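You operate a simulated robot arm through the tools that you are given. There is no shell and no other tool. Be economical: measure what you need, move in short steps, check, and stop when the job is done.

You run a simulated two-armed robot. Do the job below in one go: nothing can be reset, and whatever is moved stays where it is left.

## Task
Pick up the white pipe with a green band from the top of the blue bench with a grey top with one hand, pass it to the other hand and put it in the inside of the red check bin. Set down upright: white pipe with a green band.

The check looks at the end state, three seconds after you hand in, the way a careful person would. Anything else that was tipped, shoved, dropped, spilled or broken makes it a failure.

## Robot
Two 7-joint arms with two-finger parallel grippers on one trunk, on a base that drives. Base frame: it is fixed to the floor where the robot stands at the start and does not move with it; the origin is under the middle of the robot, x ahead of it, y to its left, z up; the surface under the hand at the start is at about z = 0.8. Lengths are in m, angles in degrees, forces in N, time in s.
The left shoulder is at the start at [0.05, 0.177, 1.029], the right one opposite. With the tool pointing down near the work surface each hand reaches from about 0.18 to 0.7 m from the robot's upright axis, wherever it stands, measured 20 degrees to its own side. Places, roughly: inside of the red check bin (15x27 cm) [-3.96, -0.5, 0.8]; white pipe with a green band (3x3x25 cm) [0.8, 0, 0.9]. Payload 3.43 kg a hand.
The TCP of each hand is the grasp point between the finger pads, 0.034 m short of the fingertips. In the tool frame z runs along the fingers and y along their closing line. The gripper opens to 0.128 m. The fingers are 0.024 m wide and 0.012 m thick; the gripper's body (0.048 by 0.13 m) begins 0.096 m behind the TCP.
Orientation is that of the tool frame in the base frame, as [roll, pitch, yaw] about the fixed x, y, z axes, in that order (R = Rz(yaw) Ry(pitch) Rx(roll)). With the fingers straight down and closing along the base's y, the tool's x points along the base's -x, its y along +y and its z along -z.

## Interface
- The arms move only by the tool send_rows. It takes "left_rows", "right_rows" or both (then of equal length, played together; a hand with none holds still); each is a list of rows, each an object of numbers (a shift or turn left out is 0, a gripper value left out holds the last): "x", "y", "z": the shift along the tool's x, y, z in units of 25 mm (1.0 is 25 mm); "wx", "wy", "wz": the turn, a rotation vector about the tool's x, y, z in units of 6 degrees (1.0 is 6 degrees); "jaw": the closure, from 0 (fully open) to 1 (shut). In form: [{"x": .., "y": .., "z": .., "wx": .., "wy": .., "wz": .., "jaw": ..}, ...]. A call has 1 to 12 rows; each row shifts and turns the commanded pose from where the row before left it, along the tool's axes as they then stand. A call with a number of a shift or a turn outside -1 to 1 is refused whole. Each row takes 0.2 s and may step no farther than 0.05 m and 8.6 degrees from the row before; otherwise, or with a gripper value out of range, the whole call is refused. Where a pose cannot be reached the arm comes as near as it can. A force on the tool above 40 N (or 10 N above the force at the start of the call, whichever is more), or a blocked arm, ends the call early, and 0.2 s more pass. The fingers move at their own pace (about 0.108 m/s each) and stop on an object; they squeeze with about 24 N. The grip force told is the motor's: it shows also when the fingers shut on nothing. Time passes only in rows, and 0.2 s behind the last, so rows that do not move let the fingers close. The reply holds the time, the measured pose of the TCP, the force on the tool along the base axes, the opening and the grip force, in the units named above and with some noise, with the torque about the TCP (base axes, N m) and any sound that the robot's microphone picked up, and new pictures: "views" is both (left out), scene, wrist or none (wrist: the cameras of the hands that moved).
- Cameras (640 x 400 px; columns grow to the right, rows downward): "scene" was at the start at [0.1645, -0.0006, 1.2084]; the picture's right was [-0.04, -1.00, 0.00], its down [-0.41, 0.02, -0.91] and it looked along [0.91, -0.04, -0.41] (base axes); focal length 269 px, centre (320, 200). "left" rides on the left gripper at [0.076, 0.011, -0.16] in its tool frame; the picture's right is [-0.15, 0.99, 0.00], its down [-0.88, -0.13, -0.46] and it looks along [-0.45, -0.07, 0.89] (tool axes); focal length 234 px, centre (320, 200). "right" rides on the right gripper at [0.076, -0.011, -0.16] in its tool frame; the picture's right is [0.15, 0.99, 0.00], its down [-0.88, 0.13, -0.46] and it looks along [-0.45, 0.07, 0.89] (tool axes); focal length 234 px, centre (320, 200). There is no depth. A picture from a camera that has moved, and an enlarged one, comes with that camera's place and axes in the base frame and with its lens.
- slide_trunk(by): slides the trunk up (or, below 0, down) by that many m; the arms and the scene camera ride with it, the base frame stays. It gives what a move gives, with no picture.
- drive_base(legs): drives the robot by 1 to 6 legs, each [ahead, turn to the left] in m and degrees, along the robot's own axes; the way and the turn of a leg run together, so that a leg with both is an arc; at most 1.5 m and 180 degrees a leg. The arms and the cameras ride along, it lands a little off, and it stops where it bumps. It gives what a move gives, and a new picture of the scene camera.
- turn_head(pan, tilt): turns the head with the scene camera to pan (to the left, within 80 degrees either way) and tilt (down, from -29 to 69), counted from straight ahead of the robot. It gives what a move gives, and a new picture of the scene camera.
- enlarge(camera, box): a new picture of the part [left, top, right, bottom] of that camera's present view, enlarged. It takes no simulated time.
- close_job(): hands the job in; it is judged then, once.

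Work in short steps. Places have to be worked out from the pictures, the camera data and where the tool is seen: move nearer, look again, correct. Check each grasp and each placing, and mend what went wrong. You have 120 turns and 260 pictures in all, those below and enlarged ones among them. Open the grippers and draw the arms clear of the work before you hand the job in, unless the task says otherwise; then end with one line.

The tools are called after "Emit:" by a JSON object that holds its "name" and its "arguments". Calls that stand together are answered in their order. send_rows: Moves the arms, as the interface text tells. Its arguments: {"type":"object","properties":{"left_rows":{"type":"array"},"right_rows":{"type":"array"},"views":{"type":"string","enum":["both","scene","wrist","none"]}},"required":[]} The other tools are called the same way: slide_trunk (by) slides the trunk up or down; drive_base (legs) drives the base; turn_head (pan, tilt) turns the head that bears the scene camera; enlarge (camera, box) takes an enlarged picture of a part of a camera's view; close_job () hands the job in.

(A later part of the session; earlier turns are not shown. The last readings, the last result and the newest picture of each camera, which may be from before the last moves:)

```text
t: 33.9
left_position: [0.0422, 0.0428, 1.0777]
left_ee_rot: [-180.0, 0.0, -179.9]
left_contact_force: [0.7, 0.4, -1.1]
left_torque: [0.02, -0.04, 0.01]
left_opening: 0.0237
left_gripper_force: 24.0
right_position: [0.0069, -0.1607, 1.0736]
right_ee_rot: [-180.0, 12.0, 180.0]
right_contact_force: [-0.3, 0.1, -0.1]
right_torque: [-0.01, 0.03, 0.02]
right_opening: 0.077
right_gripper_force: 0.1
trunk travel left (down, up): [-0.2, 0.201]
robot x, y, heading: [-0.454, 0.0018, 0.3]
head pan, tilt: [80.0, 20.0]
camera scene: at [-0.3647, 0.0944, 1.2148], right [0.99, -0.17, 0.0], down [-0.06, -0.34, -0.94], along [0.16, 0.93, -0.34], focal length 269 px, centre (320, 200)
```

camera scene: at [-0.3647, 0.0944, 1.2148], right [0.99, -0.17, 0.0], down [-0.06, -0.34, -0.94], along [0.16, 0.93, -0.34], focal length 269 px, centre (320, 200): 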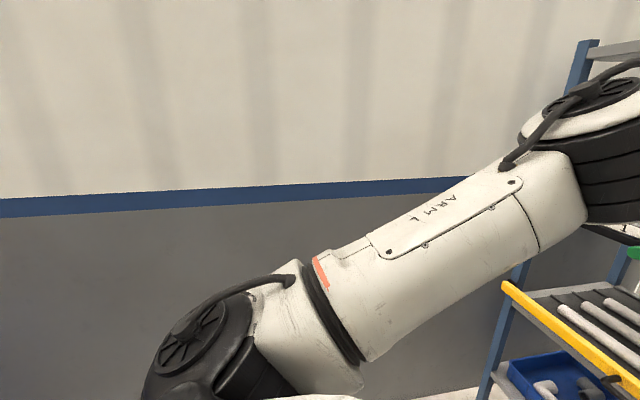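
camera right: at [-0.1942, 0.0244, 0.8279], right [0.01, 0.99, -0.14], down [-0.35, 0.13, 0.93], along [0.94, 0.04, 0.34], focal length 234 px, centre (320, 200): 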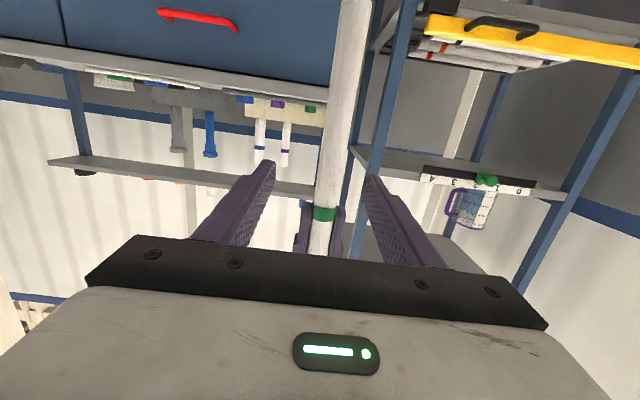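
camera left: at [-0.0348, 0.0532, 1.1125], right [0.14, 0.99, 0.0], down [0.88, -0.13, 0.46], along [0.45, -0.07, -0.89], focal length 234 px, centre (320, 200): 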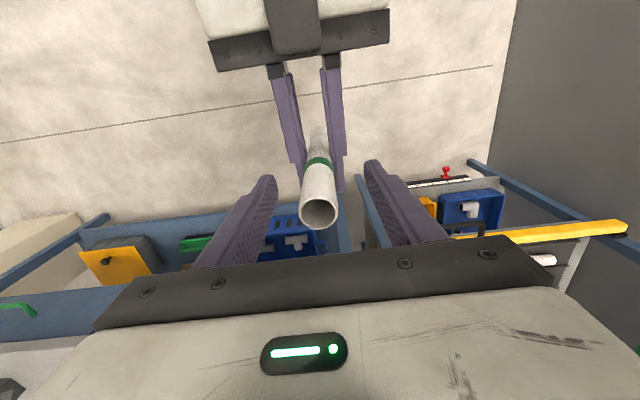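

There is a wall to the left and open floor to the right and behind. I turn right in place and look for the bin.

Emit:
{"name": "turn_head", "arguments": {"pan": 0, "tilt": 20}}

Emit:
{"name": "drive_base", "arguments": {"legs": [[0, -90]]}}

Emit:
{"name": "turn_head", "arguments": {"pan": -75, "tilt": 15}}

```text
t: 35.4
left_position: [0.0424, 0.0425, 1.077]
left_ee_rot: [-179.9, 0.0, -179.9]
left_contact_force: [1.0, 0.3, 0.0]
left_torque: [0.0, -0.01, -0.01]
left_opening: 0.0236
left_gripper_force: 24.7
right_position: [0.0068, -0.1603, 1.0734]
right_ee_rot: [179.9, 12.0, -179.9]
right_contact_force: [-0.4, 0.1, -0.1]
right_torque: [-0.02, -0.01, 0.0]
right_opening: 0.0768
right_gripper_force: 0.0
trunk travel left (down, up): [-0.2, 0.201]
robot x, y, heading: [-0.4543, -0.0009, 0.0]
head pan, tilt: [0.0, 20.0]
camera scene: at [-0.2876, 0.0029, 1.2148], right [0.0, -1.0, 0.0], down [-0.34, 0.0, -0.94], along [0.94, 0.0, -0.34], focal length 269 px, centre (320, 200)
```

scene: 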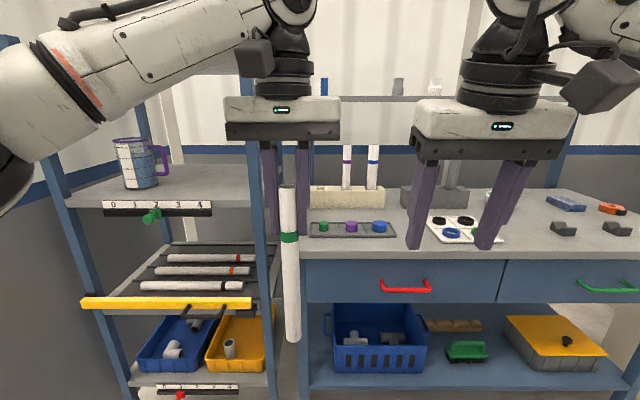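

```text
t: 39.6
left_position: [-0.4093, -0.4962, 1.0774]
left_ee_rot: [179.9, 0.0, 90.2]
left_contact_force: [-0.4, -0.8, -1.2]
left_torque: [0.05, 0.02, 0.02]
left_opening: 0.0237
left_gripper_force: 24.1
right_position: [-0.6123, -0.4607, 1.0745]
right_ee_rot: [179.9, 12.1, 90.0]
right_contact_force: [-1.0, -0.2, 0.0]
right_torque: [0.02, -0.02, 0.04]
right_opening: 0.0767
right_gripper_force: 0.1
trunk travel left (down, up): [-0.2, 0.201]
robot x, y, heading: [-0.4515, 0.0001, -89.6]
head pan, tilt: [0.0, 20.0]
camera scene: at [-0.4503, -0.1606, 1.2148], right [-1.0, 0.0, 0.0], down [0.0, 0.34, -0.94], along [0.0, -0.94, -0.34], focal length 269 px, centre (320, 200)
```

scene: 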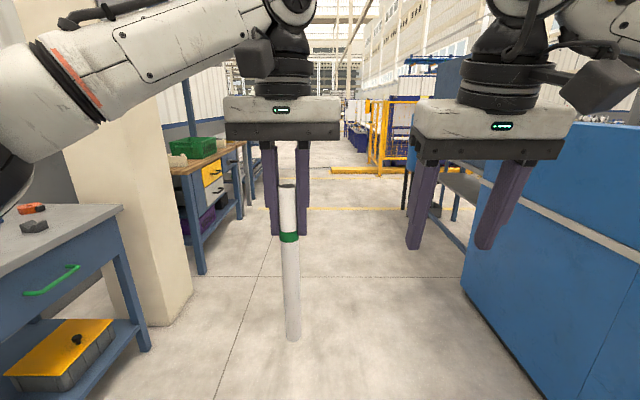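

```text
t: 41.1
left_position: [-0.4086, -0.4966, 1.0789]
left_ee_rot: [180.0, 0.0, 90.3]
left_contact_force: [0.2, -0.9, -0.3]
left_torque: [0.01, -0.03, -0.03]
left_opening: 0.0237
left_gripper_force: 24.0
right_position: [-0.6127, -0.4603, 1.0736]
right_ee_rot: [180.0, 12.0, 90.1]
right_contact_force: [0.1, 0.5, 0.1]
right_torque: [0.02, 0.02, 0.02]
right_opening: 0.0768
right_gripper_force: 0.1
trunk travel left (down, up): [-0.2, 0.201]
robot x, y, heading: [-0.4521, -0.0009, -89.9]
head pan, tilt: [-75.0, 15.0]
camera scene: at [-0.5406, -0.092, 1.2229], right [-0.26, 0.96, 0.0], down [0.25, 0.07, -0.97], along [-0.93, -0.25, -0.26], focal length 269 px, centre (320, 200)
```

scene: 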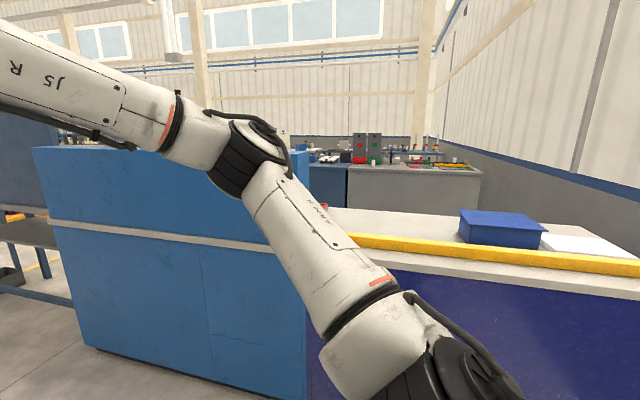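

The bin's stated place projects to about pixel (359,162), on a grey bench beyond the blue-fronted counter. I enlarge that area.

Emit:
{"name": "enlarge", "arguments": {"camera": "scene", "box": [270, 110, 510, 270]}}

Emit:
{"name": "turn_head", "arguments": {"pan": -40, "tilt": 15}}

```text
2.50 times, centred on (390, 190) of scene
camera zoom: at [-0.5406, -0.092, 1.2229], right [-0.26, 0.96, 0.0], down [0.25, 0.07, -0.97], along [-0.93, -0.25, -0.26], focal length 672 px, centre (145, 225)
```

zoom: 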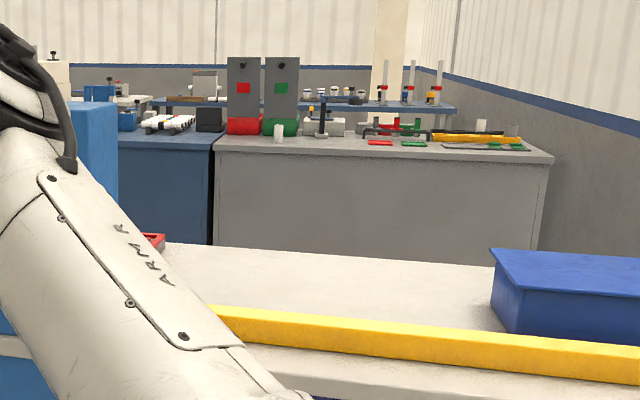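

```text
t: 42.1
left_position: [-0.4093, -0.495, 1.0768]
left_ee_rot: [180.0, -0.1, 90.2]
left_contact_force: [-0.2, 0.1, -0.3]
left_torque: [-0.03, -0.03, -0.01]
left_opening: 0.0238
left_gripper_force: 24.3
right_position: [-0.6125, -0.4605, 1.0735]
right_ee_rot: [-179.9, 12.0, 90.1]
right_contact_force: [-0.3, -0.6, 0.0]
right_torque: [0.03, 0.02, 0.01]
right_opening: 0.0765
right_gripper_force: 0.0
trunk travel left (down, up): [-0.2, 0.201]
robot x, y, heading: [-0.4513, -0.0048, -90.0]
head pan, tilt: [-40.0, 15.0]
camera scene: at [-0.5104, -0.1392, 1.2229], right [-0.77, 0.64, 0.0], down [0.17, 0.2, -0.97], along [-0.62, -0.74, -0.26], focal length 269 px, centre (320, 200)
```

scene: 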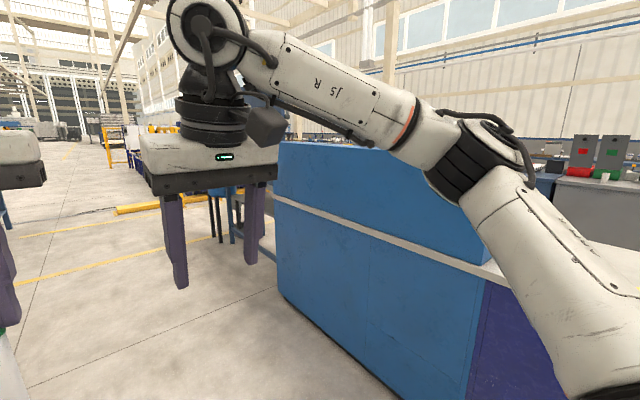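

The red bin with a red-marked grey panel stands on the grey bench, beyond a counter and cabinet at x≈-1.5. I need a way round, so I turn to face −x and look.

Emit:
{"name": "drive_base", "arguments": {"legs": [[0, -80]]}}

Emit:
{"name": "turn_head", "arguments": {"pan": -50, "tilt": 20}}

Emit:
{"name": "turn_head", "arguments": {"pan": 50, "tilt": 15}}

```text
t: 45.9
left_position: [-0.932, -0.1361, 1.0781]
left_ee_rot: [-180.0, 0.0, 10.9]
left_contact_force: [0.2, 0.2, -1.3]
left_torque: [0.02, -0.03, -0.01]
left_opening: 0.0235
left_gripper_force: 24.4
right_position: [-0.9345, 0.0702, 1.0738]
right_ee_rot: [-180.0, 12.0, 10.6]
right_contact_force: [0.4, -0.2, -0.1]
right_torque: [0.01, -0.03, -0.01]
right_opening: 0.0767
right_gripper_force: 0.1
trunk travel left (down, up): [-0.2, 0.201]
robot x, y, heading: [-0.4542, 0.0008, -169.0]
head pan, tilt: [-40.0, 15.0]
camera scene: at [-0.6012, 0.0348, 1.2229], right [0.49, 0.87, 0.0], down [0.23, -0.13, -0.97], along [-0.84, 0.47, -0.26], focal length 269 px, centre (320, 200)
```

scene: 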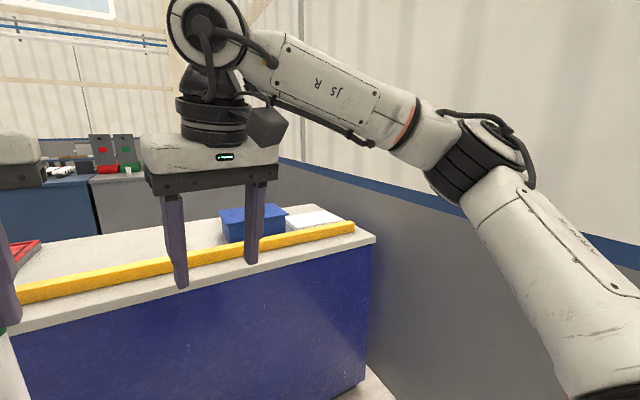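

```text
t: 46.6
left_position: [-0.9324, -0.1357, 1.0776]
left_ee_rot: [180.0, 0.1, 10.9]
left_contact_force: [-0.8, -0.1, -0.3]
left_torque: [0.03, -0.02, 0.0]
left_opening: 0.0237
left_gripper_force: 23.9
right_position: [-0.9354, 0.0707, 1.0729]
right_ee_rot: [179.9, 11.9, 10.8]
right_contact_force: [0.3, -0.2, 0.2]
right_torque: [0.04, -0.04, 0.02]
right_opening: 0.0767
right_gripper_force: 0.0
trunk travel left (down, up): [-0.2, 0.201]
robot x, y, heading: [-0.4503, 0.0008, -169.2]
head pan, tilt: [-50.0, 20.0]
camera scene: at [-0.5919, 0.048, 1.2148], right [0.63, 0.78, 0.0], down [0.27, -0.22, -0.94], along [-0.73, 0.59, -0.34], focal length 269 px, centre (320, 200)
```

scene: 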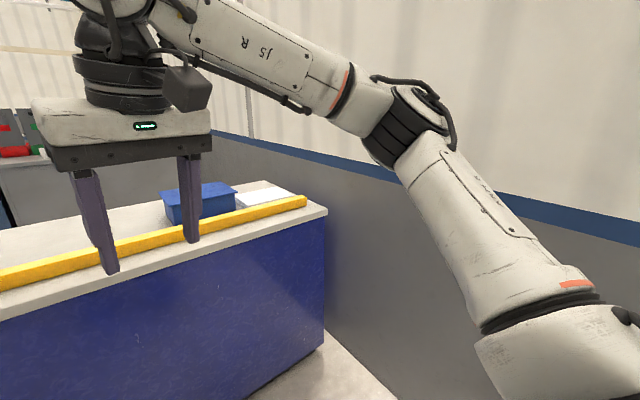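

```text
t: 48.4
left_position: [-0.9325, -0.1341, 1.0772]
left_ee_rot: [-180.0, 0.1, 10.9]
left_contact_force: [-1.2, -0.3, -0.2]
left_torque: [0.0, 0.02, 0.01]
left_opening: 0.0234
left_gripper_force: 23.6
right_position: [-0.9354, 0.0717, 1.0733]
right_ee_rot: [180.0, 12.0, 10.8]
right_contact_force: [-0.8, 0.5, -0.4]
right_torque: [-0.01, 0.01, -0.01]
right_opening: 0.0766
right_gripper_force: 0.0
trunk travel left (down, up): [-0.2, 0.201]
robot x, y, heading: [-0.4568, -0.0023, -169.0]
head pan, tilt: [50.0, 15.0]
camera scene: at [-0.565, -0.0923, 1.2229], right [-0.87, 0.49, 0.0], down [0.13, 0.23, -0.97], along [-0.47, -0.84, -0.26], focal length 269 px, centre (320, 200)
```

scene: 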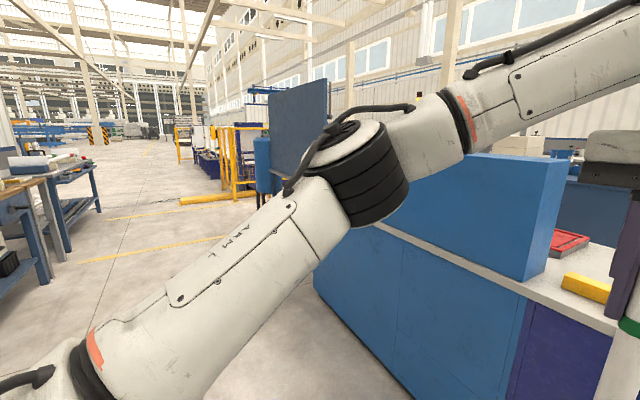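

The gap by the wall is too narrow, so the way is round the cabinet's −y end near y≈-1.7. I turn back to face −y, drive down the corridor and look to the right.

Emit:
{"name": "drive_base", "arguments": {"legs": [[0, 79], [1.3, 0]]}}

Emit:
{"name": "turn_head", "arguments": {"pan": -35, "tilt": 18}}

Emit:
{"name": "turn_head", "arguments": {"pan": -75, "tilt": 18}}

```text
t: 58.5
left_position: [-0.4176, -1.8196, 1.0783]
left_ee_rot: [-180.0, -0.1, 89.7]
left_contact_force: [0.1, -0.6, -1.0]
left_torque: [0.0, -0.03, -0.02]
left_opening: 0.0234
left_gripper_force: 24.0
right_position: [-0.6201, -1.7842, 1.0727]
right_ee_rot: [180.0, 12.0, 89.6]
right_contact_force: [0.7, -0.4, 0.6]
right_torque: [-0.01, -0.03, -0.02]
right_opening: 0.0769
right_gripper_force: 0.0
trunk travel left (down, up): [-0.2, 0.201]
robot x, y, heading: [-0.4578, -1.3257, -90.1]
head pan, tilt: [50.0, 15.0]
camera scene: at [-0.3828, -1.4516, 1.2229], right [-0.65, -0.76, 0.0], down [-0.2, 0.17, -0.97], along [0.74, -0.62, -0.26], focal length 269 px, centre (320, 200)
```

scene: 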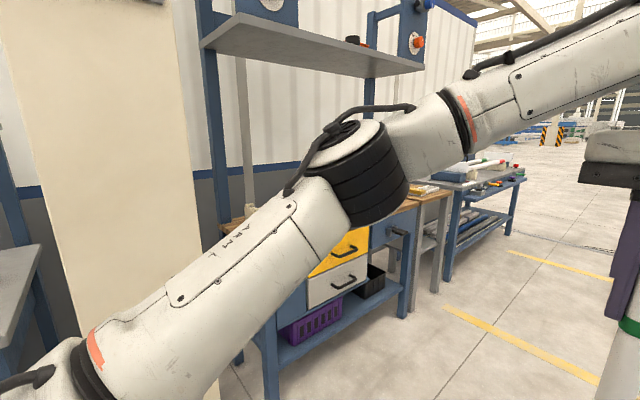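

```text
t: 60.0
left_position: [-0.4163, -1.8199, 1.0786]
left_ee_rot: [180.0, 0.0, 89.7]
left_contact_force: [0.5, -0.3, -1.3]
left_torque: [0.03, -0.01, -0.01]
left_opening: 0.0236
left_gripper_force: 24.3
right_position: [-0.6188, -1.7823, 1.0737]
right_ee_rot: [180.0, 11.9, 89.6]
right_contact_force: [0.1, 0.4, 0.4]
right_torque: [0.01, -0.01, 0.01]
right_opening: 0.0768
right_gripper_force: 0.1
trunk travel left (down, up): [-0.2, 0.201]
robot x, y, heading: [-0.4568, -1.3263, -90.1]
head pan, tilt: [-35.0, 18.0]
camera scene: at [-0.5079, -1.4673, 1.218], right [-0.82, 0.58, 0.0], down [0.18, 0.25, -0.95], along [-0.55, -0.78, -0.31], focal length 269 px, centre (320, 200)
```

scene: 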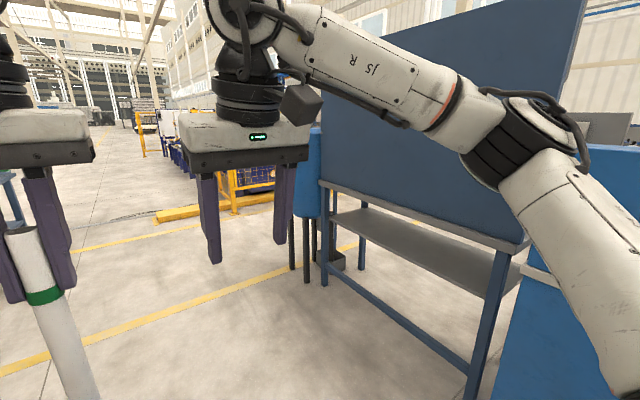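

```text
t: 61.1
left_position: [-0.4155, -1.8192, 1.078]
left_ee_rot: [179.9, 0.0, 89.7]
left_contact_force: [-0.4, -0.4, -0.9]
left_torque: [0.0, 0.0, 0.02]
left_opening: 0.0235
left_gripper_force: 24.3
right_position: [-0.6189, -1.7835, 1.0735]
right_ee_rot: [179.8, 12.0, 89.5]
right_contact_force: [-0.4, -0.3, 0.3]
right_torque: [0.01, -0.03, 0.01]
right_opening: 0.0769
right_gripper_force: 0.0
trunk travel left (down, up): [-0.2, 0.201]
robot x, y, heading: [-0.4548, -1.324, -90.2]
head pan, tilt: [-75.0, 18.0]
camera scene: at [-0.5443, -1.4149, 1.218], right [-0.26, 0.97, 0.0], down [0.3, 0.08, -0.95], along [-0.92, -0.24, -0.31], focal length 269 px, centre (320, 200)
```

scene: 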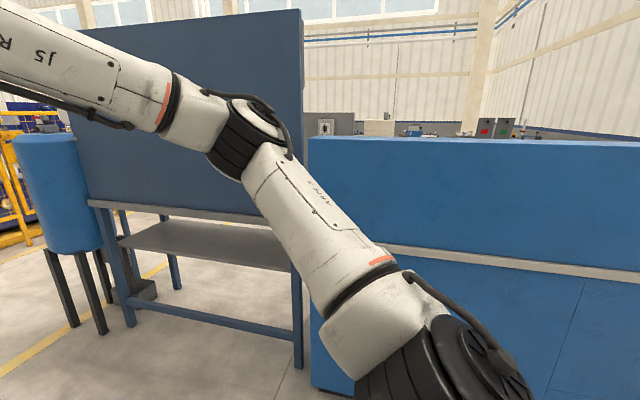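

The table and drum block the way until y≈-3.3, and a yellow rail lies at y≈-5.15. I drive on to y≈-4.2 and turn right through that gap.

Emit:
{"name": "drive_base", "arguments": {"legs": [[1.45, 0], [1.42, 0], [0, -90]]}}

Emit:
{"name": "turn_head", "arguments": {"pan": 0, "tilt": 18}}

Emit:
{"name": "turn_head", "arguments": {"pan": -40, "tilt": 18}}

```text
t: 78.6
left_position: [-0.9959, -4.1688, 1.0775]
left_ee_rot: [-180.0, -0.1, -1.7]
left_contact_force: [-0.2, 0.7, -0.7]
left_torque: [0.01, 0.06, -0.02]
left_opening: 0.0236
left_gripper_force: 24.0
right_position: [-0.9552, -3.9671, 1.073]
right_ee_rot: [-180.0, 12.0, -1.8]
right_contact_force: [0.5, -0.4, -0.1]
right_torque: [0.01, -0.03, 0.01]
right_opening: 0.0768
right_gripper_force: 0.0
trunk travel left (down, up): [-0.2, 0.201]
robot x, y, heading: [-0.4994, -4.1416, 178.2]
head pan, tilt: [-75.0, 18.0]
camera scene: at [-0.5887, -4.0457, 1.218], right [0.97, 0.23, 0.0], down [0.07, -0.3, -0.95], along [-0.22, 0.93, -0.31], focal length 269 px, centre (320, 200)
```

scene: 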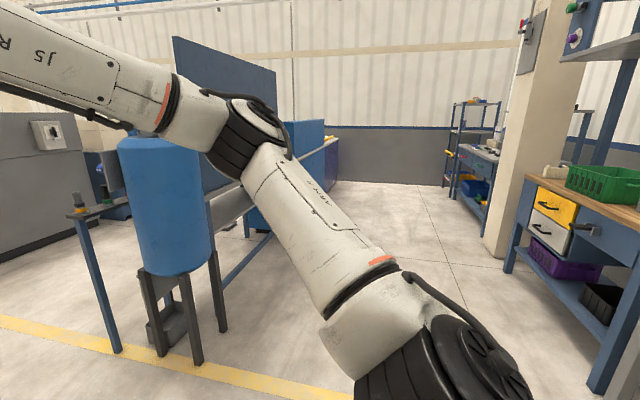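

```text
t: 80.0
left_position: [-0.9959, -4.1693, 1.0781]
left_ee_rot: [179.9, 0.1, -1.7]
left_contact_force: [-0.7, -0.6, 0.0]
left_torque: [-0.04, 0.0, 0.01]
left_opening: 0.0236
left_gripper_force: 24.0
right_position: [-0.9555, -3.9662, 1.0729]
right_ee_rot: [-180.0, 12.1, -1.8]
right_contact_force: [0.7, 0.1, -0.1]
right_torque: [-0.01, -0.02, -0.04]
right_opening: 0.0766
right_gripper_force: 0.0
trunk travel left (down, up): [-0.2, 0.201]
robot x, y, heading: [-0.501, -4.1397, 178.4]
head pan, tilt: [0.0, 18.0]
camera scene: at [-0.6605, -4.1337, 1.218], right [0.03, 1.0, 0.0], down [0.31, -0.01, -0.95], along [-0.95, 0.03, -0.31], focal length 269 px, centre (320, 200)
```

scene: 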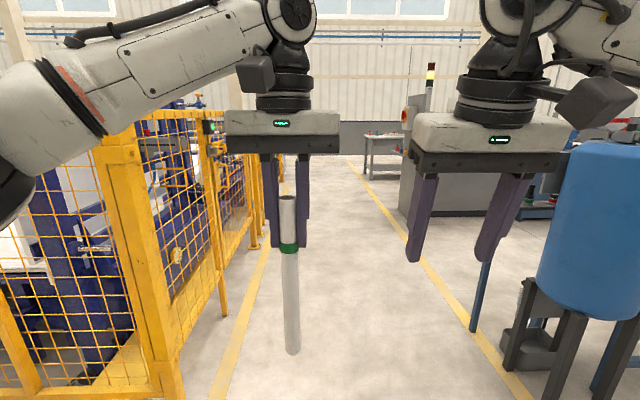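

```text
t: 81.1
left_position: [-0.9958, -4.1685, 1.0773]
left_ee_rot: [-180.0, -0.1, -1.8]
left_contact_force: [0.6, 0.1, -0.9]
left_torque: [-0.01, -0.03, 0.0]
left_opening: 0.0235
left_gripper_force: 23.4
right_position: [-0.9546, -3.9667, 1.0739]
right_ee_rot: [180.0, 12.0, -1.9]
right_contact_force: [0.1, -0.4, -0.6]
right_torque: [0.01, 0.0, -0.01]
right_opening: 0.0769
right_gripper_force: 0.0
trunk travel left (down, up): [-0.2, 0.201]
robot x, y, heading: [-0.4983, -4.1402, 178.2]
head pan, tilt: [-40.0, 18.0]
camera scene: at [-0.637, -4.0746, 1.218], right [0.66, 0.75, 0.0], down [0.23, -0.21, -0.95], along [-0.71, 0.63, -0.31], focal length 269 px, centre (320, 200)
```

scene: 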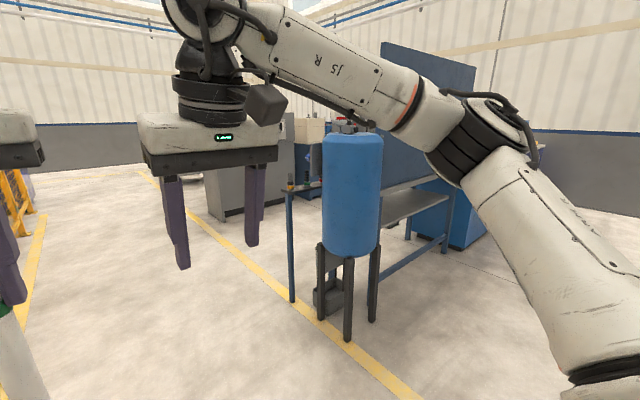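

The passage lies between y≈-4.6 and -3.2, and the aisle beyond spans x≈-2.0 to -3.6. I drive to about (-2.75, -3.9).

Emit:
{"name": "drive_base", "arguments": {"legs": [[0, -4], [1.13, 0], [1.12, 0]]}}

Emit:
{"name": "turn_head", "arguments": {"pan": -75, "tilt": 18}}

```text
t: 92.6
left_position: [-3.2288, -3.9056, 1.0784]
left_ee_rot: [180.0, 0.0, -5.7]
left_contact_force: [0.6, -0.2, -1.7]
left_torque: [0.0, 0.02, 0.05]
left_opening: 0.0236
left_gripper_force: 24.2
right_position: [-3.1732, -3.7071, 1.0744]
right_ee_rot: [-180.0, 12.0, -5.7]
right_contact_force: [0.9, 0.5, -0.2]
right_torque: [-0.01, 0.04, -0.01]
right_opening: 0.077
right_gripper_force: 0.1
trunk travel left (down, up): [-0.2, 0.201]
robot x, y, heading: [-2.7321, -3.9117, 174.4]
head pan, tilt: [-40.0, 18.0]
camera scene: at [-2.8644, -3.8357, 1.218], right [0.71, 0.7, 0.0], down [0.22, -0.22, -0.95], along [-0.67, 0.68, -0.31], focal length 269 px, centre (320, 200)
```

scene: 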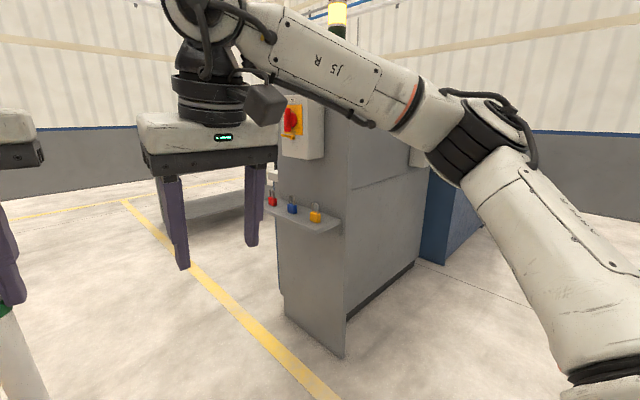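

```text
t: 93.6
left_position: [-3.229, -3.9061, 1.0778]
left_ee_rot: [180.0, -0.1, -5.7]
left_contact_force: [0.5, -0.2, -0.4]
left_torque: [0.0, -0.04, 0.0]
left_opening: 0.0237
left_gripper_force: 23.8
right_position: [-3.1741, -3.7062, 1.0737]
right_ee_rot: [-180.0, 12.0, -5.7]
right_contact_force: [1.1, 0.1, -0.2]
right_torque: [-0.01, 0.02, -0.02]
right_opening: 0.0769
right_gripper_force: 0.1
trunk travel left (down, up): [-0.2, 0.201]
robot x, y, heading: [-2.7334, -3.9105, 174.5]
head pan, tilt: [-75.0, 18.0]
camera scene: at [-2.8143, -3.8103, 1.218], right [0.99, 0.16, 0.0], down [0.05, -0.3, -0.95], along [-0.16, 0.94, -0.31], focal length 269 px, centre (320, 200)
```

scene: 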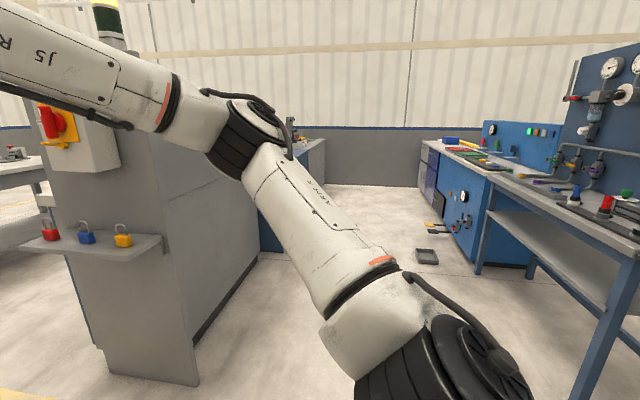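

The aisle ahead is clear, with a black tray on the floor at about (-2.2, -1.55) and the cabinet edge at x≈-3.6. I turn to face +y and drive up the aisle, drifting towards x≈-2.9.

Emit:
{"name": "drive_base", "arguments": {"legs": [[0, -81], [1.5, 0], [0.9, 0]]}}

Emit:
{"name": "turn_head", "arguments": {"pan": 0, "tilt": 22}}

Emit:
{"name": "turn_head", "arguments": {"pan": 60, "tilt": 20}}

```text
t: 108.8
left_position: [-2.8918, -1.0329, 1.0781]
left_ee_rot: [179.9, 0.0, -87.8]
left_contact_force: [0.1, -1.0, -0.2]
left_torque: [0.0, -0.02, 0.0]
left_opening: 0.0232
left_gripper_force: 24.4
right_position: [-2.6874, -1.0601, 1.0735]
right_ee_rot: [180.0, 11.9, -87.8]
right_contact_force: [-1.0, 0.4, -0.6]
right_torque: [0.02, 0.01, -0.01]
right_opening: 0.0767
right_gripper_force: 0.0
trunk travel left (down, up): [-0.2, 0.201]
robot x, y, heading: [-2.831, -1.5252, 92.2]
head pan, tilt: [-75.0, 18.0]
camera scene: at [-2.7419, -1.4256, 1.218], right [0.3, -0.95, 0.0], down [-0.3, -0.09, -0.95], along [0.91, 0.28, -0.31], focal length 269 px, centre (320, 200)
```

scene: 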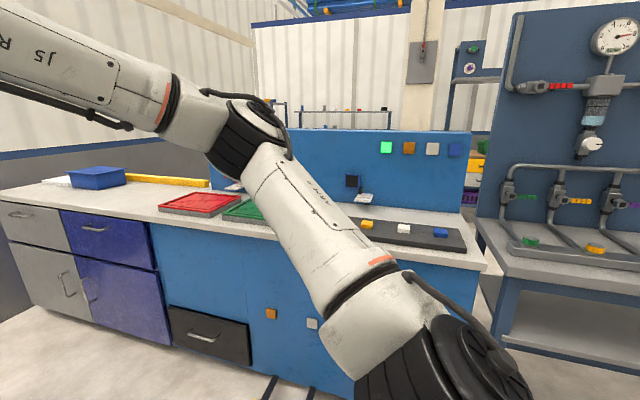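

```text
t: 110.3
left_position: [-2.8914, -1.0333, 1.0784]
left_ee_rot: [-179.9, 0.0, -87.8]
left_contact_force: [0.4, 0.4, -0.7]
left_torque: [-0.02, -0.01, -0.04]
left_opening: 0.0237
left_gripper_force: 23.8
right_position: [-2.6875, -1.059, 1.0724]
right_ee_rot: [179.9, 12.0, -87.9]
right_contact_force: [-0.3, -0.1, -0.3]
right_torque: [0.0, 0.0, -0.01]
right_opening: 0.0768
right_gripper_force: 0.1
trunk travel left (down, up): [-0.2, 0.201]
robot x, y, heading: [-2.8294, -1.5255, 92.2]
head pan, tilt: [0.0, 22.0]
camera scene: at [-2.8346, -1.3607, 1.2115], right [1.0, 0.04, 0.0], down [0.01, -0.37, -0.93], along [-0.04, 0.93, -0.37], focal length 269 px, centre (320, 200)
```

scene: 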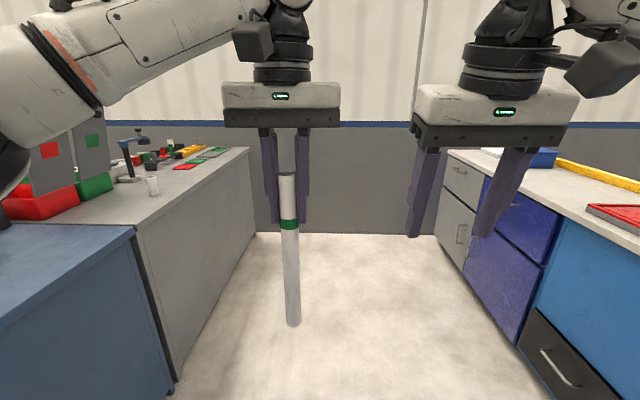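

```text
t: 111.6
left_position: [-2.8919, -1.0332, 1.0772]
left_ee_rot: [-179.9, 0.0, -87.7]
left_contact_force: [0.6, 0.5, -1.1]
left_torque: [0.0, 0.02, 0.0]
left_opening: 0.0236
left_gripper_force: 23.5
right_position: [-2.6871, -1.0618, 1.0737]
right_ee_rot: [-179.9, 12.0, -87.7]
right_contact_force: [0.5, 0.3, -0.4]
right_torque: [0.0, 0.0, 0.0]
right_opening: 0.0769
right_gripper_force: 0.1
trunk travel left (down, up): [-0.2, 0.201]
robot x, y, heading: [-2.8281, -1.5257, 92.2]
head pan, tilt: [60.0, 20.0]
camera scene: at [-2.9134, -1.41, 1.2148], right [0.47, 0.88, 0.0], down [0.3, -0.16, -0.94], along [-0.83, 0.44, -0.34], focal length 269 px, centre (320, 200)
```

scene: 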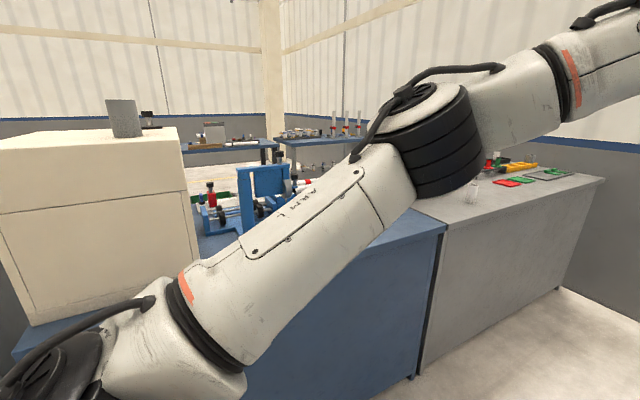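

The bin's bench front is at x≈-3.53, so with a straight-down hold the bin centre is out of the left arm's reach. I'll re-grip here in the open aisle: the right hand takes the pipe for a moment, then the left takes it again with the tool tilted forward. First I move both hands into place.

Emit:
{"name": "send_rows", "arguments": {"left_rows": [{"x": -0.77, "z": 0.77}, {"x": -0.77, "z": 0.77}, {"x": -0.77, "z": 0.77}, {"x": -0.77, "z": 0.77}, {}, {}, {}, {}, {}, {}, {}, {}], "right_rows": [{"x": 0.02, "z": 0.59, "wy": -1}, {"x": 0.084, "z": 0.583, "wy": -1}, {"x": 0.145, "z": 0.571, "wy": -1}, {"x": 0.203, "z": 0.552, "wy": -1}, {"x": 0.26, "z": 0.528, "wy": -1}, {"x": 0.314, "z": 0.498, "wy": -1}, {"x": 0.364, "z": 0.462, "wy": -1}, {"x": 0.41, "z": 0.422, "wy": -1}, {"x": 0.452, "z": 0.377, "wy": -1}, {"x": 0.489, "z": 0.327, "wy": -1}, {"x": 0.521, "z": 0.274, "wy": -1}, {"x": 0.546, "z": 0.218, "wy": -1}], "views": "none"}}

Emit:
{"name": "turn_head", "arguments": {"pan": 0, "tilt": 35}}

```text
t: 114.2
left_position: [-2.8966, -0.9567, 1.0002]
left_ee_rot: [180.0, 0.0, -87.8]
left_contact_force: [-0.3, 0.4, -0.5]
left_torque: [0.01, 0.02, -0.02]
left_opening: 0.0236
left_gripper_force: 24.4
right_position: [-2.6892, -1.035, 0.9292]
right_ee_rot: [179.8, 72.1, -88.0]
right_contact_force: [0.8, 0.2, 0.1]
right_torque: [0.0, -0.04, 0.0]
right_opening: 0.0768
right_gripper_force: 0.0
right hand out of reach, approached as far as the arm can: row 11, 12
trunk travel left (down, up): [-0.2, 0.201]
robot x, y, heading: [-2.8297, -1.5296, 92.0]
head pan, tilt: [60.0, 20.0]
```

```text
t: 115.5
left_position: [-2.8965, -0.9553, 1.0001]
left_ee_rot: [179.9, 0.1, -87.8]
left_contact_force: [0.7, -0.1, 0.7]
left_torque: [-0.01, 0.01, -0.03]
left_opening: 0.0231
left_gripper_force: 23.9
right_position: [-2.6882, -1.0353, 0.9291]
right_ee_rot: [179.9, 72.1, -88.0]
right_contact_force: [0.4, -1.1, -0.3]
right_torque: [0.0, 0.01, 0.0]
right_opening: 0.0767
right_gripper_force: 0.0
trunk travel left (down, up): [-0.2, 0.201]
robot x, y, heading: [-2.8334, -1.5266, 92.4]
head pan, tilt: [0.0, 35.0]
camera scene: at [-2.8345, -1.3655, 1.1909], right [1.0, 0.04, 0.0], down [0.02, -0.57, -0.82], along [-0.03, 0.82, -0.57], focal length 269 px, centre (320, 200)
```

scene: 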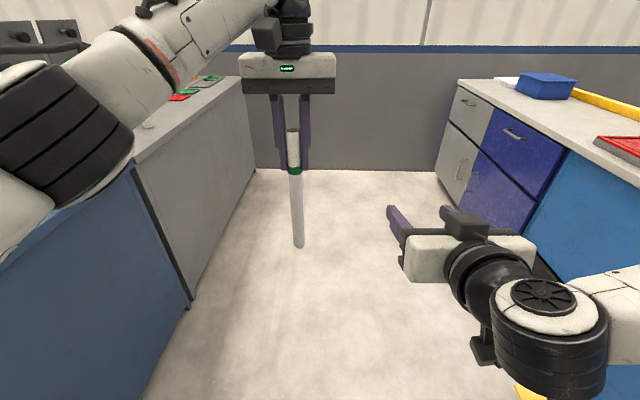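

The right hand is tilted to 72° at the right height. I slide it left until it is behind the pipe.

Emit:
{"name": "send_rows", "arguments": {"right_rows": [{"y": 0.92, "x": 0.1, "z": 0.03}, {"y": 0.92, "x": 0.1, "z": 0.03}, {"y": 0.92, "x": 0.1, "z": 0.03}, {"y": 0.92, "x": 0.1, "z": 0.03}, {"y": 0.92, "x": 0.1, "z": 0.03}, {"y": 0.92, "x": 0.1, "z": 0.03}, {"y": 0.92, "x": 0.1, "z": 0.03}, {"y": 0.92, "x": 0.1, "z": 0.03}, {"y": 0.92, "x": 0.1, "z": 0.03}]}}

```text
t: 117.5
left_position: [-2.8971, -0.9563, 1.0003]
left_ee_rot: [-180.0, 0.0, -87.7]
left_contact_force: [0.0, 0.2, -0.1]
left_torque: [-0.01, -0.01, 0.01]
left_opening: 0.0237
left_gripper_force: 24.3
right_position: [-2.8969, -1.0422, 0.9039]
right_ee_rot: [179.9, 71.9, -88.0]
right_contact_force: [0.0, -0.1, 0.1]
right_torque: [0.02, 0.01, -0.01]
right_opening: 0.0768
right_gripper_force: 0.2
trunk travel left (down, up): [-0.2, 0.201]
robot x, y, heading: [-2.8303, -1.5263, 92.2]
head pan, tilt: [0.0, 35.0]
camera scene: at [-2.8346, -1.3655, 1.1909], right [1.0, 0.04, 0.0], down [0.02, -0.57, -0.82], along [-0.03, 0.82, -0.57], focal length 269 px, centre (320, 200)
camera right: at [-2.8806, -1.2188, 0.8819], right [-0.99, -0.08, -0.14], down [-0.12, -0.16, 0.98], along [-0.1, 0.98, 0.15], focal length 234 px, centre (320, 200)
```

scene: 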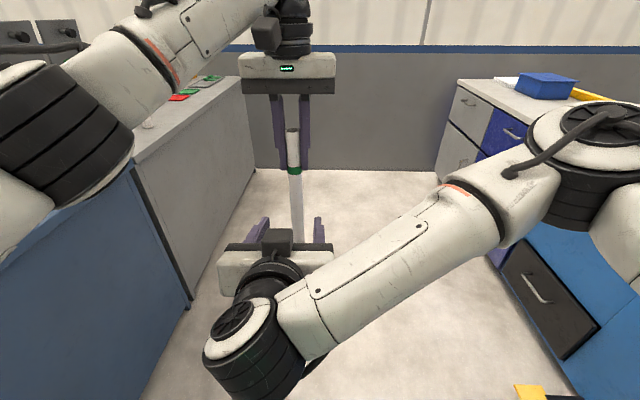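
right: 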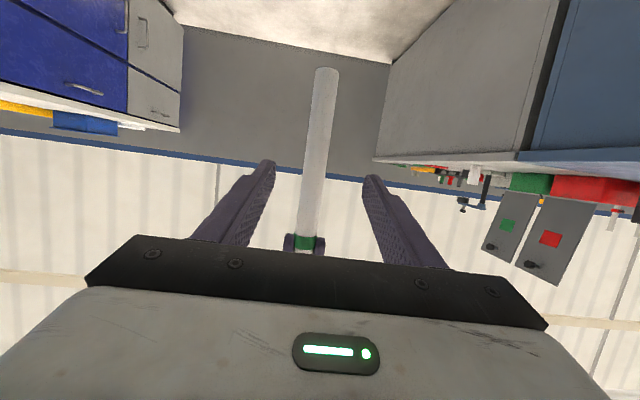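

The right hand is lined up with the pipe. I advance 8.6 cm horizontally and close.

Emit:
{"name": "send_rows", "arguments": {"right_rows": [{"x": -0.266, "z": 0.818}, {"x": -0.266, "z": 0.818}, {"x": -0.266, "z": 0.818}, {"x": -0.266, "z": 0.818}, {"jaw": 0.7}, {"jaw": 1}, {"jaw": 1}, {"jaw": 1}]}}

```text
t: 119.3
left_position: [-2.8988, -0.9562, 1.001]
left_ee_rot: [180.0, -0.1, -87.6]
left_contact_force: [-10.6, -2.0, -0.1]
left_torque: [0.03, 0.61, -0.01]
left_opening: 0.0235
left_gripper_force: 23.8
right_position: [-2.8983, -0.955, 0.9066]
right_ee_rot: [180.0, 72.0, -88.2]
right_contact_force: [10.6, 1.8, 0.6]
right_torque: [-0.16, 0.35, 0.05]
right_opening: 0.0237
right_gripper_force: 24.1
trunk travel left (down, up): [-0.2, 0.201]
robot x, y, heading: [-2.8303, -1.5265, 92.3]
head pan, tilt: [0.0, 35.0]
camera scene: at [-2.8344, -1.3655, 1.1909], right [1.0, 0.04, 0.0], down [0.02, -0.57, -0.82], along [-0.03, 0.82, -0.57], focal length 269 px, centre (320, 200)
camera right: at [-2.8819, -1.1314, 0.8839], right [-0.99, -0.08, -0.14], down [-0.12, -0.17, 0.98], along [-0.1, 0.98, 0.15], focal length 234 px, centre (320, 200)
```

scene: 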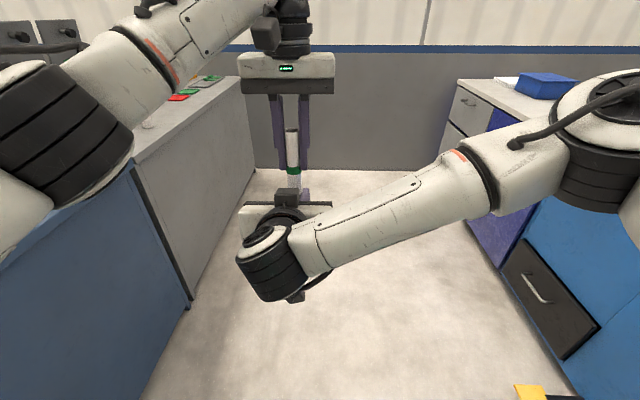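
right: 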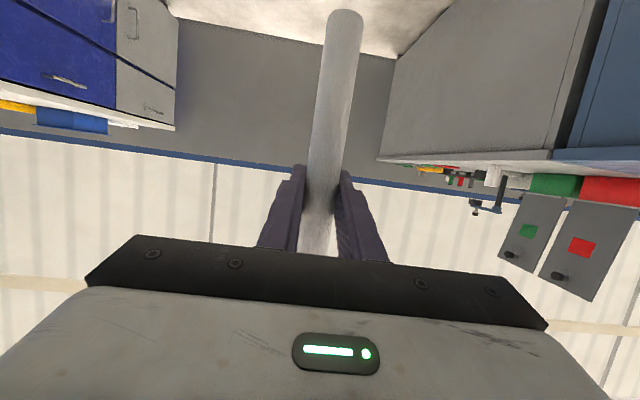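

Both hands hold it. I open the left hand, pitch it 42° forward about its own TCP so the fingers pivot around the pipe, and check before closing.

Emit:
{"name": "send_rows", "arguments": {"left_rows": [{"jaw": 0.5}, {"jaw": 0.4}, {"z": -0.1, "wy": -1}, {"z": -0.1, "wy": -1}, {"z": -0.1, "wy": -1}, {"z": -0.05, "wy": -1}, {"wy": -1}, {"wy": -1}, {"wy": -1}]}}

Emit:
{"name": "enlarge", "arguments": {"camera": "scene", "box": [200, 60, 380, 270]}}

```text
t: 121.3
left_position: [-2.8952, -0.9568, 1.0107]
left_ee_rot: [-179.9, 42.1, -87.7]
left_contact_force: [0.6, -0.1, -0.2]
left_torque: [0.02, 0.01, 0.0]
left_opening: 0.0767
left_gripper_force: 0.0
right_position: [-2.8992, -0.9562, 0.9061]
right_ee_rot: [179.9, 72.0, -87.9]
right_contact_force: [0.2, 0.2, 0.7]
right_torque: [-0.01, -0.02, 0.03]
right_opening: 0.0236
right_gripper_force: 24.7
trunk travel left (down, up): [-0.2, 0.201]
robot x, y, heading: [-2.831, -1.5265, 92.1]
head pan, tilt: [0.0, 35.0]
camera scene: at [-2.8345, -1.3655, 1.1909], right [1.0, 0.04, 0.0], down [0.02, -0.57, -0.82], along [-0.03, 0.82, -0.57], focal length 269 px, centre (320, 200)
camera left: at [-2.9, -1.1204, 1.077], right [-0.99, 0.07, 0.1], down [0.12, 0.35, 0.93], along [0.03, 0.93, -0.36], focal length 234 px, centre (320, 200)
```

scene: 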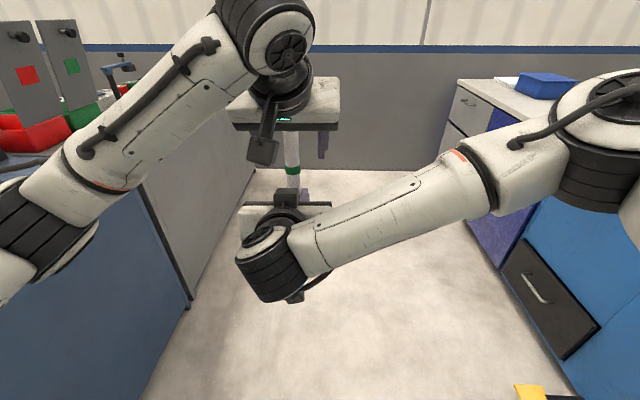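
left: 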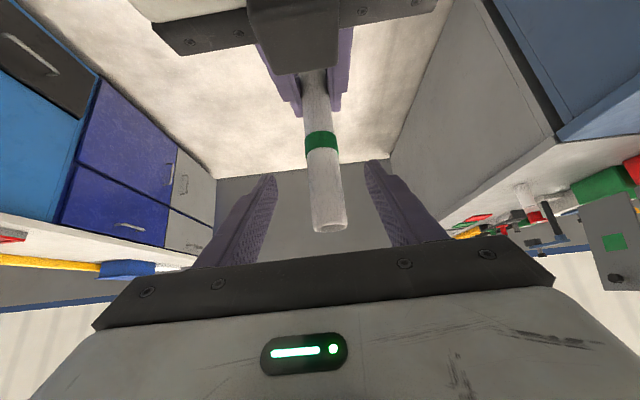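

```text
1.90 times, centred on (290, 165) of scene
camera zoom: at [-2.8345, -1.3655, 1.1909], right [1.0, 0.04, 0.0], down [0.02, -0.57, -0.82], along [-0.03, 0.82, -0.57], focal length 512 px, centre (377, 267)
```

zoom: 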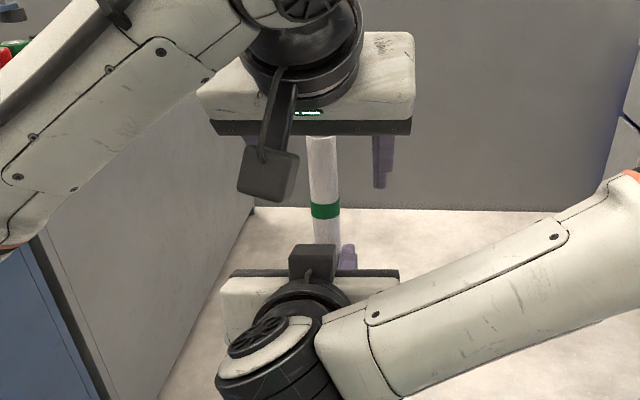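

The pipe sits centred between the tilted left fingers. I close the left hand.

Emit:
{"name": "send_rows", "arguments": {"left_rows": [{"jaw": 0.7}, {"jaw": 1}, {"jaw": 1}, {"jaw": 1}], "views": "wrist"}}

```text
t: 122.3
left_position: [-2.8971, -0.9572, 1.0107]
left_ee_rot: [179.8, 42.0, -87.6]
left_contact_force: [-15.5, 4.0, 0.5]
left_torque: [0.13, 0.81, -0.02]
left_opening: 0.024
left_gripper_force: 23.8
right_position: [-2.8981, -0.9553, 0.9062]
right_ee_rot: [-179.9, 72.0, -88.1]
right_contact_force: [16.0, -3.3, -0.5]
right_torque: [0.23, 0.74, -0.01]
right_opening: 0.0237
right_gripper_force: 23.6
trunk travel left (down, up): [-0.2, 0.201]
robot x, y, heading: [-2.8301, -1.5271, 92.1]
head pan, tilt: [0.0, 35.0]
camera left: at [-2.9008, -1.1198, 1.0772], right [-0.99, 0.07, 0.1], down [0.12, 0.35, 0.93], along [0.03, 0.93, -0.36], focal length 234 px, centre (320, 200)
```

left: 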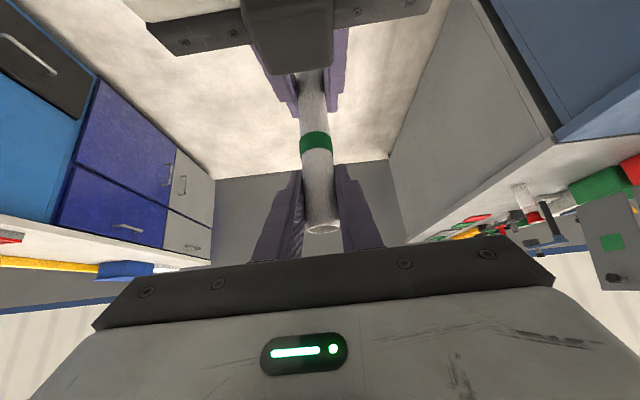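

Both hands hold it. I open the right hand and draw it back and slightly down, away from the left hand.

Emit:
{"name": "send_rows", "arguments": {"right_rows": [{"jaw": 0.5}, {"jaw": 0.4}, {"x": 0.475, "z": -0.686}, {"x": 0.475, "z": -0.686}, {"x": 0.475, "z": -0.686}, {"x": 0.475, "z": -0.686}]}}

```text
t: 123.7
left_position: [-2.8948, -0.9566, 1.0092]
left_ee_rot: [179.9, 42.0, -87.8]
left_contact_force: [0.3, 0.1, 0.1]
left_torque: [0.0, 0.01, 0.03]
left_opening: 0.0235
left_gripper_force: 23.7
right_position: [-2.8965, -1.0381, 0.8821]
right_ee_rot: [179.9, 72.0, -88.1]
right_contact_force: [-0.7, -0.6, 0.7]
right_torque: [-0.03, -0.04, 0.01]
right_opening: 0.0768
right_gripper_force: 0.0
trunk travel left (down, up): [-0.2, 0.201]
robot x, y, heading: [-2.8316, -1.5254, 92.3]
head pan, tilt: [0.0, 35.0]
camera scene: at [-2.8345, -1.3655, 1.1909], right [1.0, 0.04, 0.0], down [0.02, -0.57, -0.82], along [-0.03, 0.82, -0.57], focal length 269 px, centre (320, 200)
camera right: at [-2.8789, -1.2135, 0.8598], right [-0.99, -0.08, -0.14], down [-0.12, -0.17, 0.98], along [-0.1, 0.98, 0.15], focal length 234 px, centre (320, 200)
```

scene: 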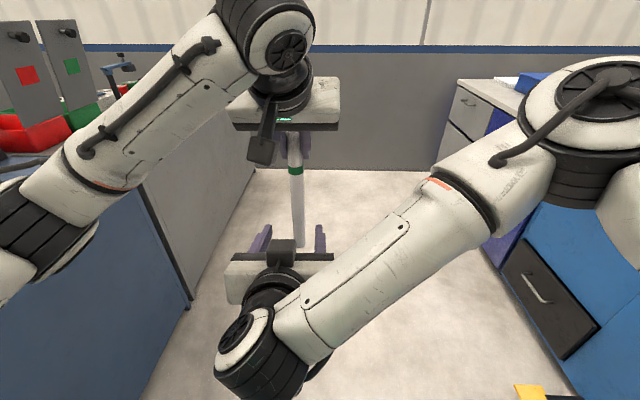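
right: 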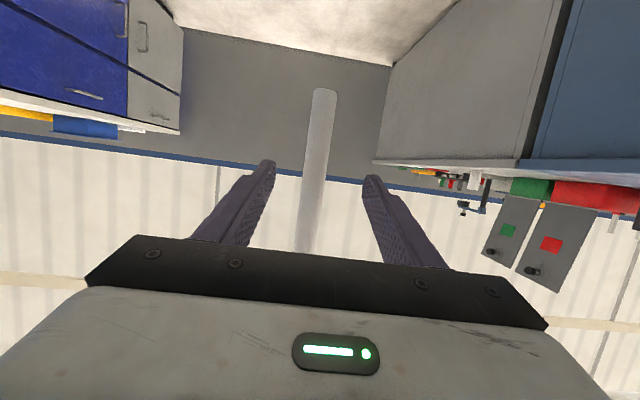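

The left hand alone holds the pipe, upright. I move the right hand aside and tuck it tool-down again.

Emit:
{"name": "send_rows", "arguments": {"right_rows": [{"y": -1}, {"y": -1}, {"y": -1}, {"y": -1}, {"y": -1}, {"y": -1}, {"y": -1}, {"y": -1}], "views": "none"}}

Emit:
{"name": "send_rows", "arguments": {"right_rows": [{"x": -0.57, "z": -0.19, "wy": 1}, {"x": -0.55, "z": -0.24, "wy": 1}, {"x": -0.52, "z": -0.3, "wy": 1}, {"x": -0.49, "z": -0.35, "wy": 1}, {"x": -0.45, "z": -0.4, "wy": 1}, {"x": -0.4, "z": -0.45, "wy": 1}, {"x": -0.35, "z": -0.49, "wy": 1}, {"x": -0.3, "z": -0.52, "wy": 1}, {"x": -0.24, "z": -0.55, "wy": 1}, {"x": -0.19, "z": -0.57, "wy": 1}, {"x": -0.12, "z": -0.59, "wy": 1}, {"x": 0, "z": -0.6, "wy": 1}], "views": "none"}}

Emit:
{"name": "turn_head", "arguments": {"pan": 50, "tilt": 30}}

```text
t: 125.5
left_position: [-2.896, -0.9575, 1.0094]
left_ee_rot: [-179.9, 42.0, -87.7]
left_contact_force: [-1.0, -0.2, -0.4]
left_torque: [-0.02, -0.01, -0.01]
left_opening: 0.0236
left_gripper_force: 23.7
right_position: [-2.6956, -1.0309, 0.8809]
right_ee_rot: [-180.0, 72.0, -87.8]
right_contact_force: [0.2, 0.5, 0.9]
right_torque: [0.0, -0.01, 0.0]
right_opening: 0.0766
right_gripper_force: 0.2
trunk travel left (down, up): [-0.2, 0.201]
robot x, y, heading: [-2.8314, -1.5266, 92.2]
head pan, tilt: [0.0, 35.0]
```

```text
t: 128.1
left_position: [-2.8952, -0.957, 1.0089]
left_ee_rot: [-180.0, 42.1, -87.7]
left_contact_force: [-0.5, 0.4, 0.2]
left_torque: [-0.02, -0.01, 0.01]
left_opening: 0.0235
left_gripper_force: 24.2
right_position: [-2.6961, -1.0313, 1.0624]
right_ee_rot: [179.9, -0.2, -87.8]
right_contact_force: [0.5, -0.4, -0.5]
right_torque: [0.01, 0.03, -0.01]
right_opening: 0.0768
right_gripper_force: 0.1
trunk travel left (down, up): [-0.2, 0.201]
robot x, y, heading: [-2.829, -1.5271, 92.3]
head pan, tilt: [0.0, 35.0]
```

```text
t: 129.3
left_position: [-2.8947, -0.958, 1.0081]
left_ee_rot: [180.0, 42.0, -87.8]
left_contact_force: [0.1, 0.1, 0.5]
left_torque: [0.0, 0.04, -0.03]
left_opening: 0.0236
left_gripper_force: 24.3
right_position: [-2.6945, -1.0316, 1.062]
right_ee_rot: [179.9, 0.0, -87.9]
right_contact_force: [0.3, -0.1, 0.2]
right_torque: [-0.01, 0.0, 0.0]
right_opening: 0.0767
right_gripper_force: 0.0
trunk travel left (down, up): [-0.2, 0.201]
robot x, y, heading: [-2.832, -1.5273, 92.0]
head pan, tilt: [50.0, 30.0]
camera scene: at [-2.9025, -1.398, 1.1987], right [0.61, 0.79, 0.0], down [0.4, -0.31, -0.87], along [-0.68, 0.53, -0.5], focal length 269 px, centre (320, 200)
```

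scene: 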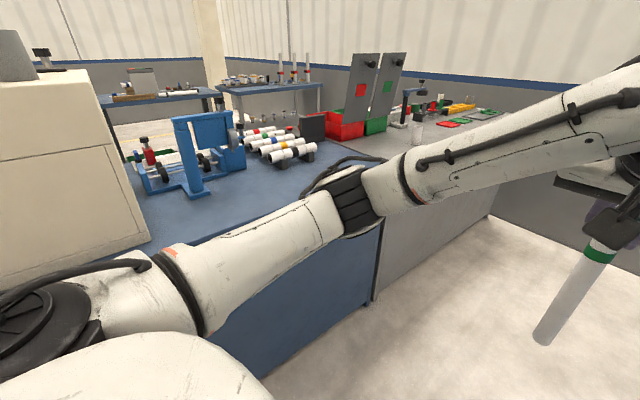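

The bin is in view. I enlarge it to see its shape and what its grey panel is.

Emit:
{"name": "enlarge", "arguments": {"camera": "scene", "box": [290, 40, 450, 150]}}

```text
3.64 times, centred on (370, 95) of scene
camera zoom: at [-2.9025, -1.398, 1.1987], right [0.61, 0.79, 0.0], down [0.4, -0.31, -0.87], along [-0.68, 0.53, -0.5], focal length 978 px, centre (138, 582)
```

zoom: 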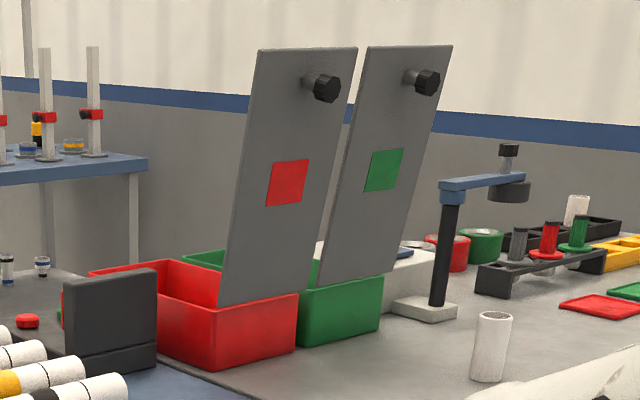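

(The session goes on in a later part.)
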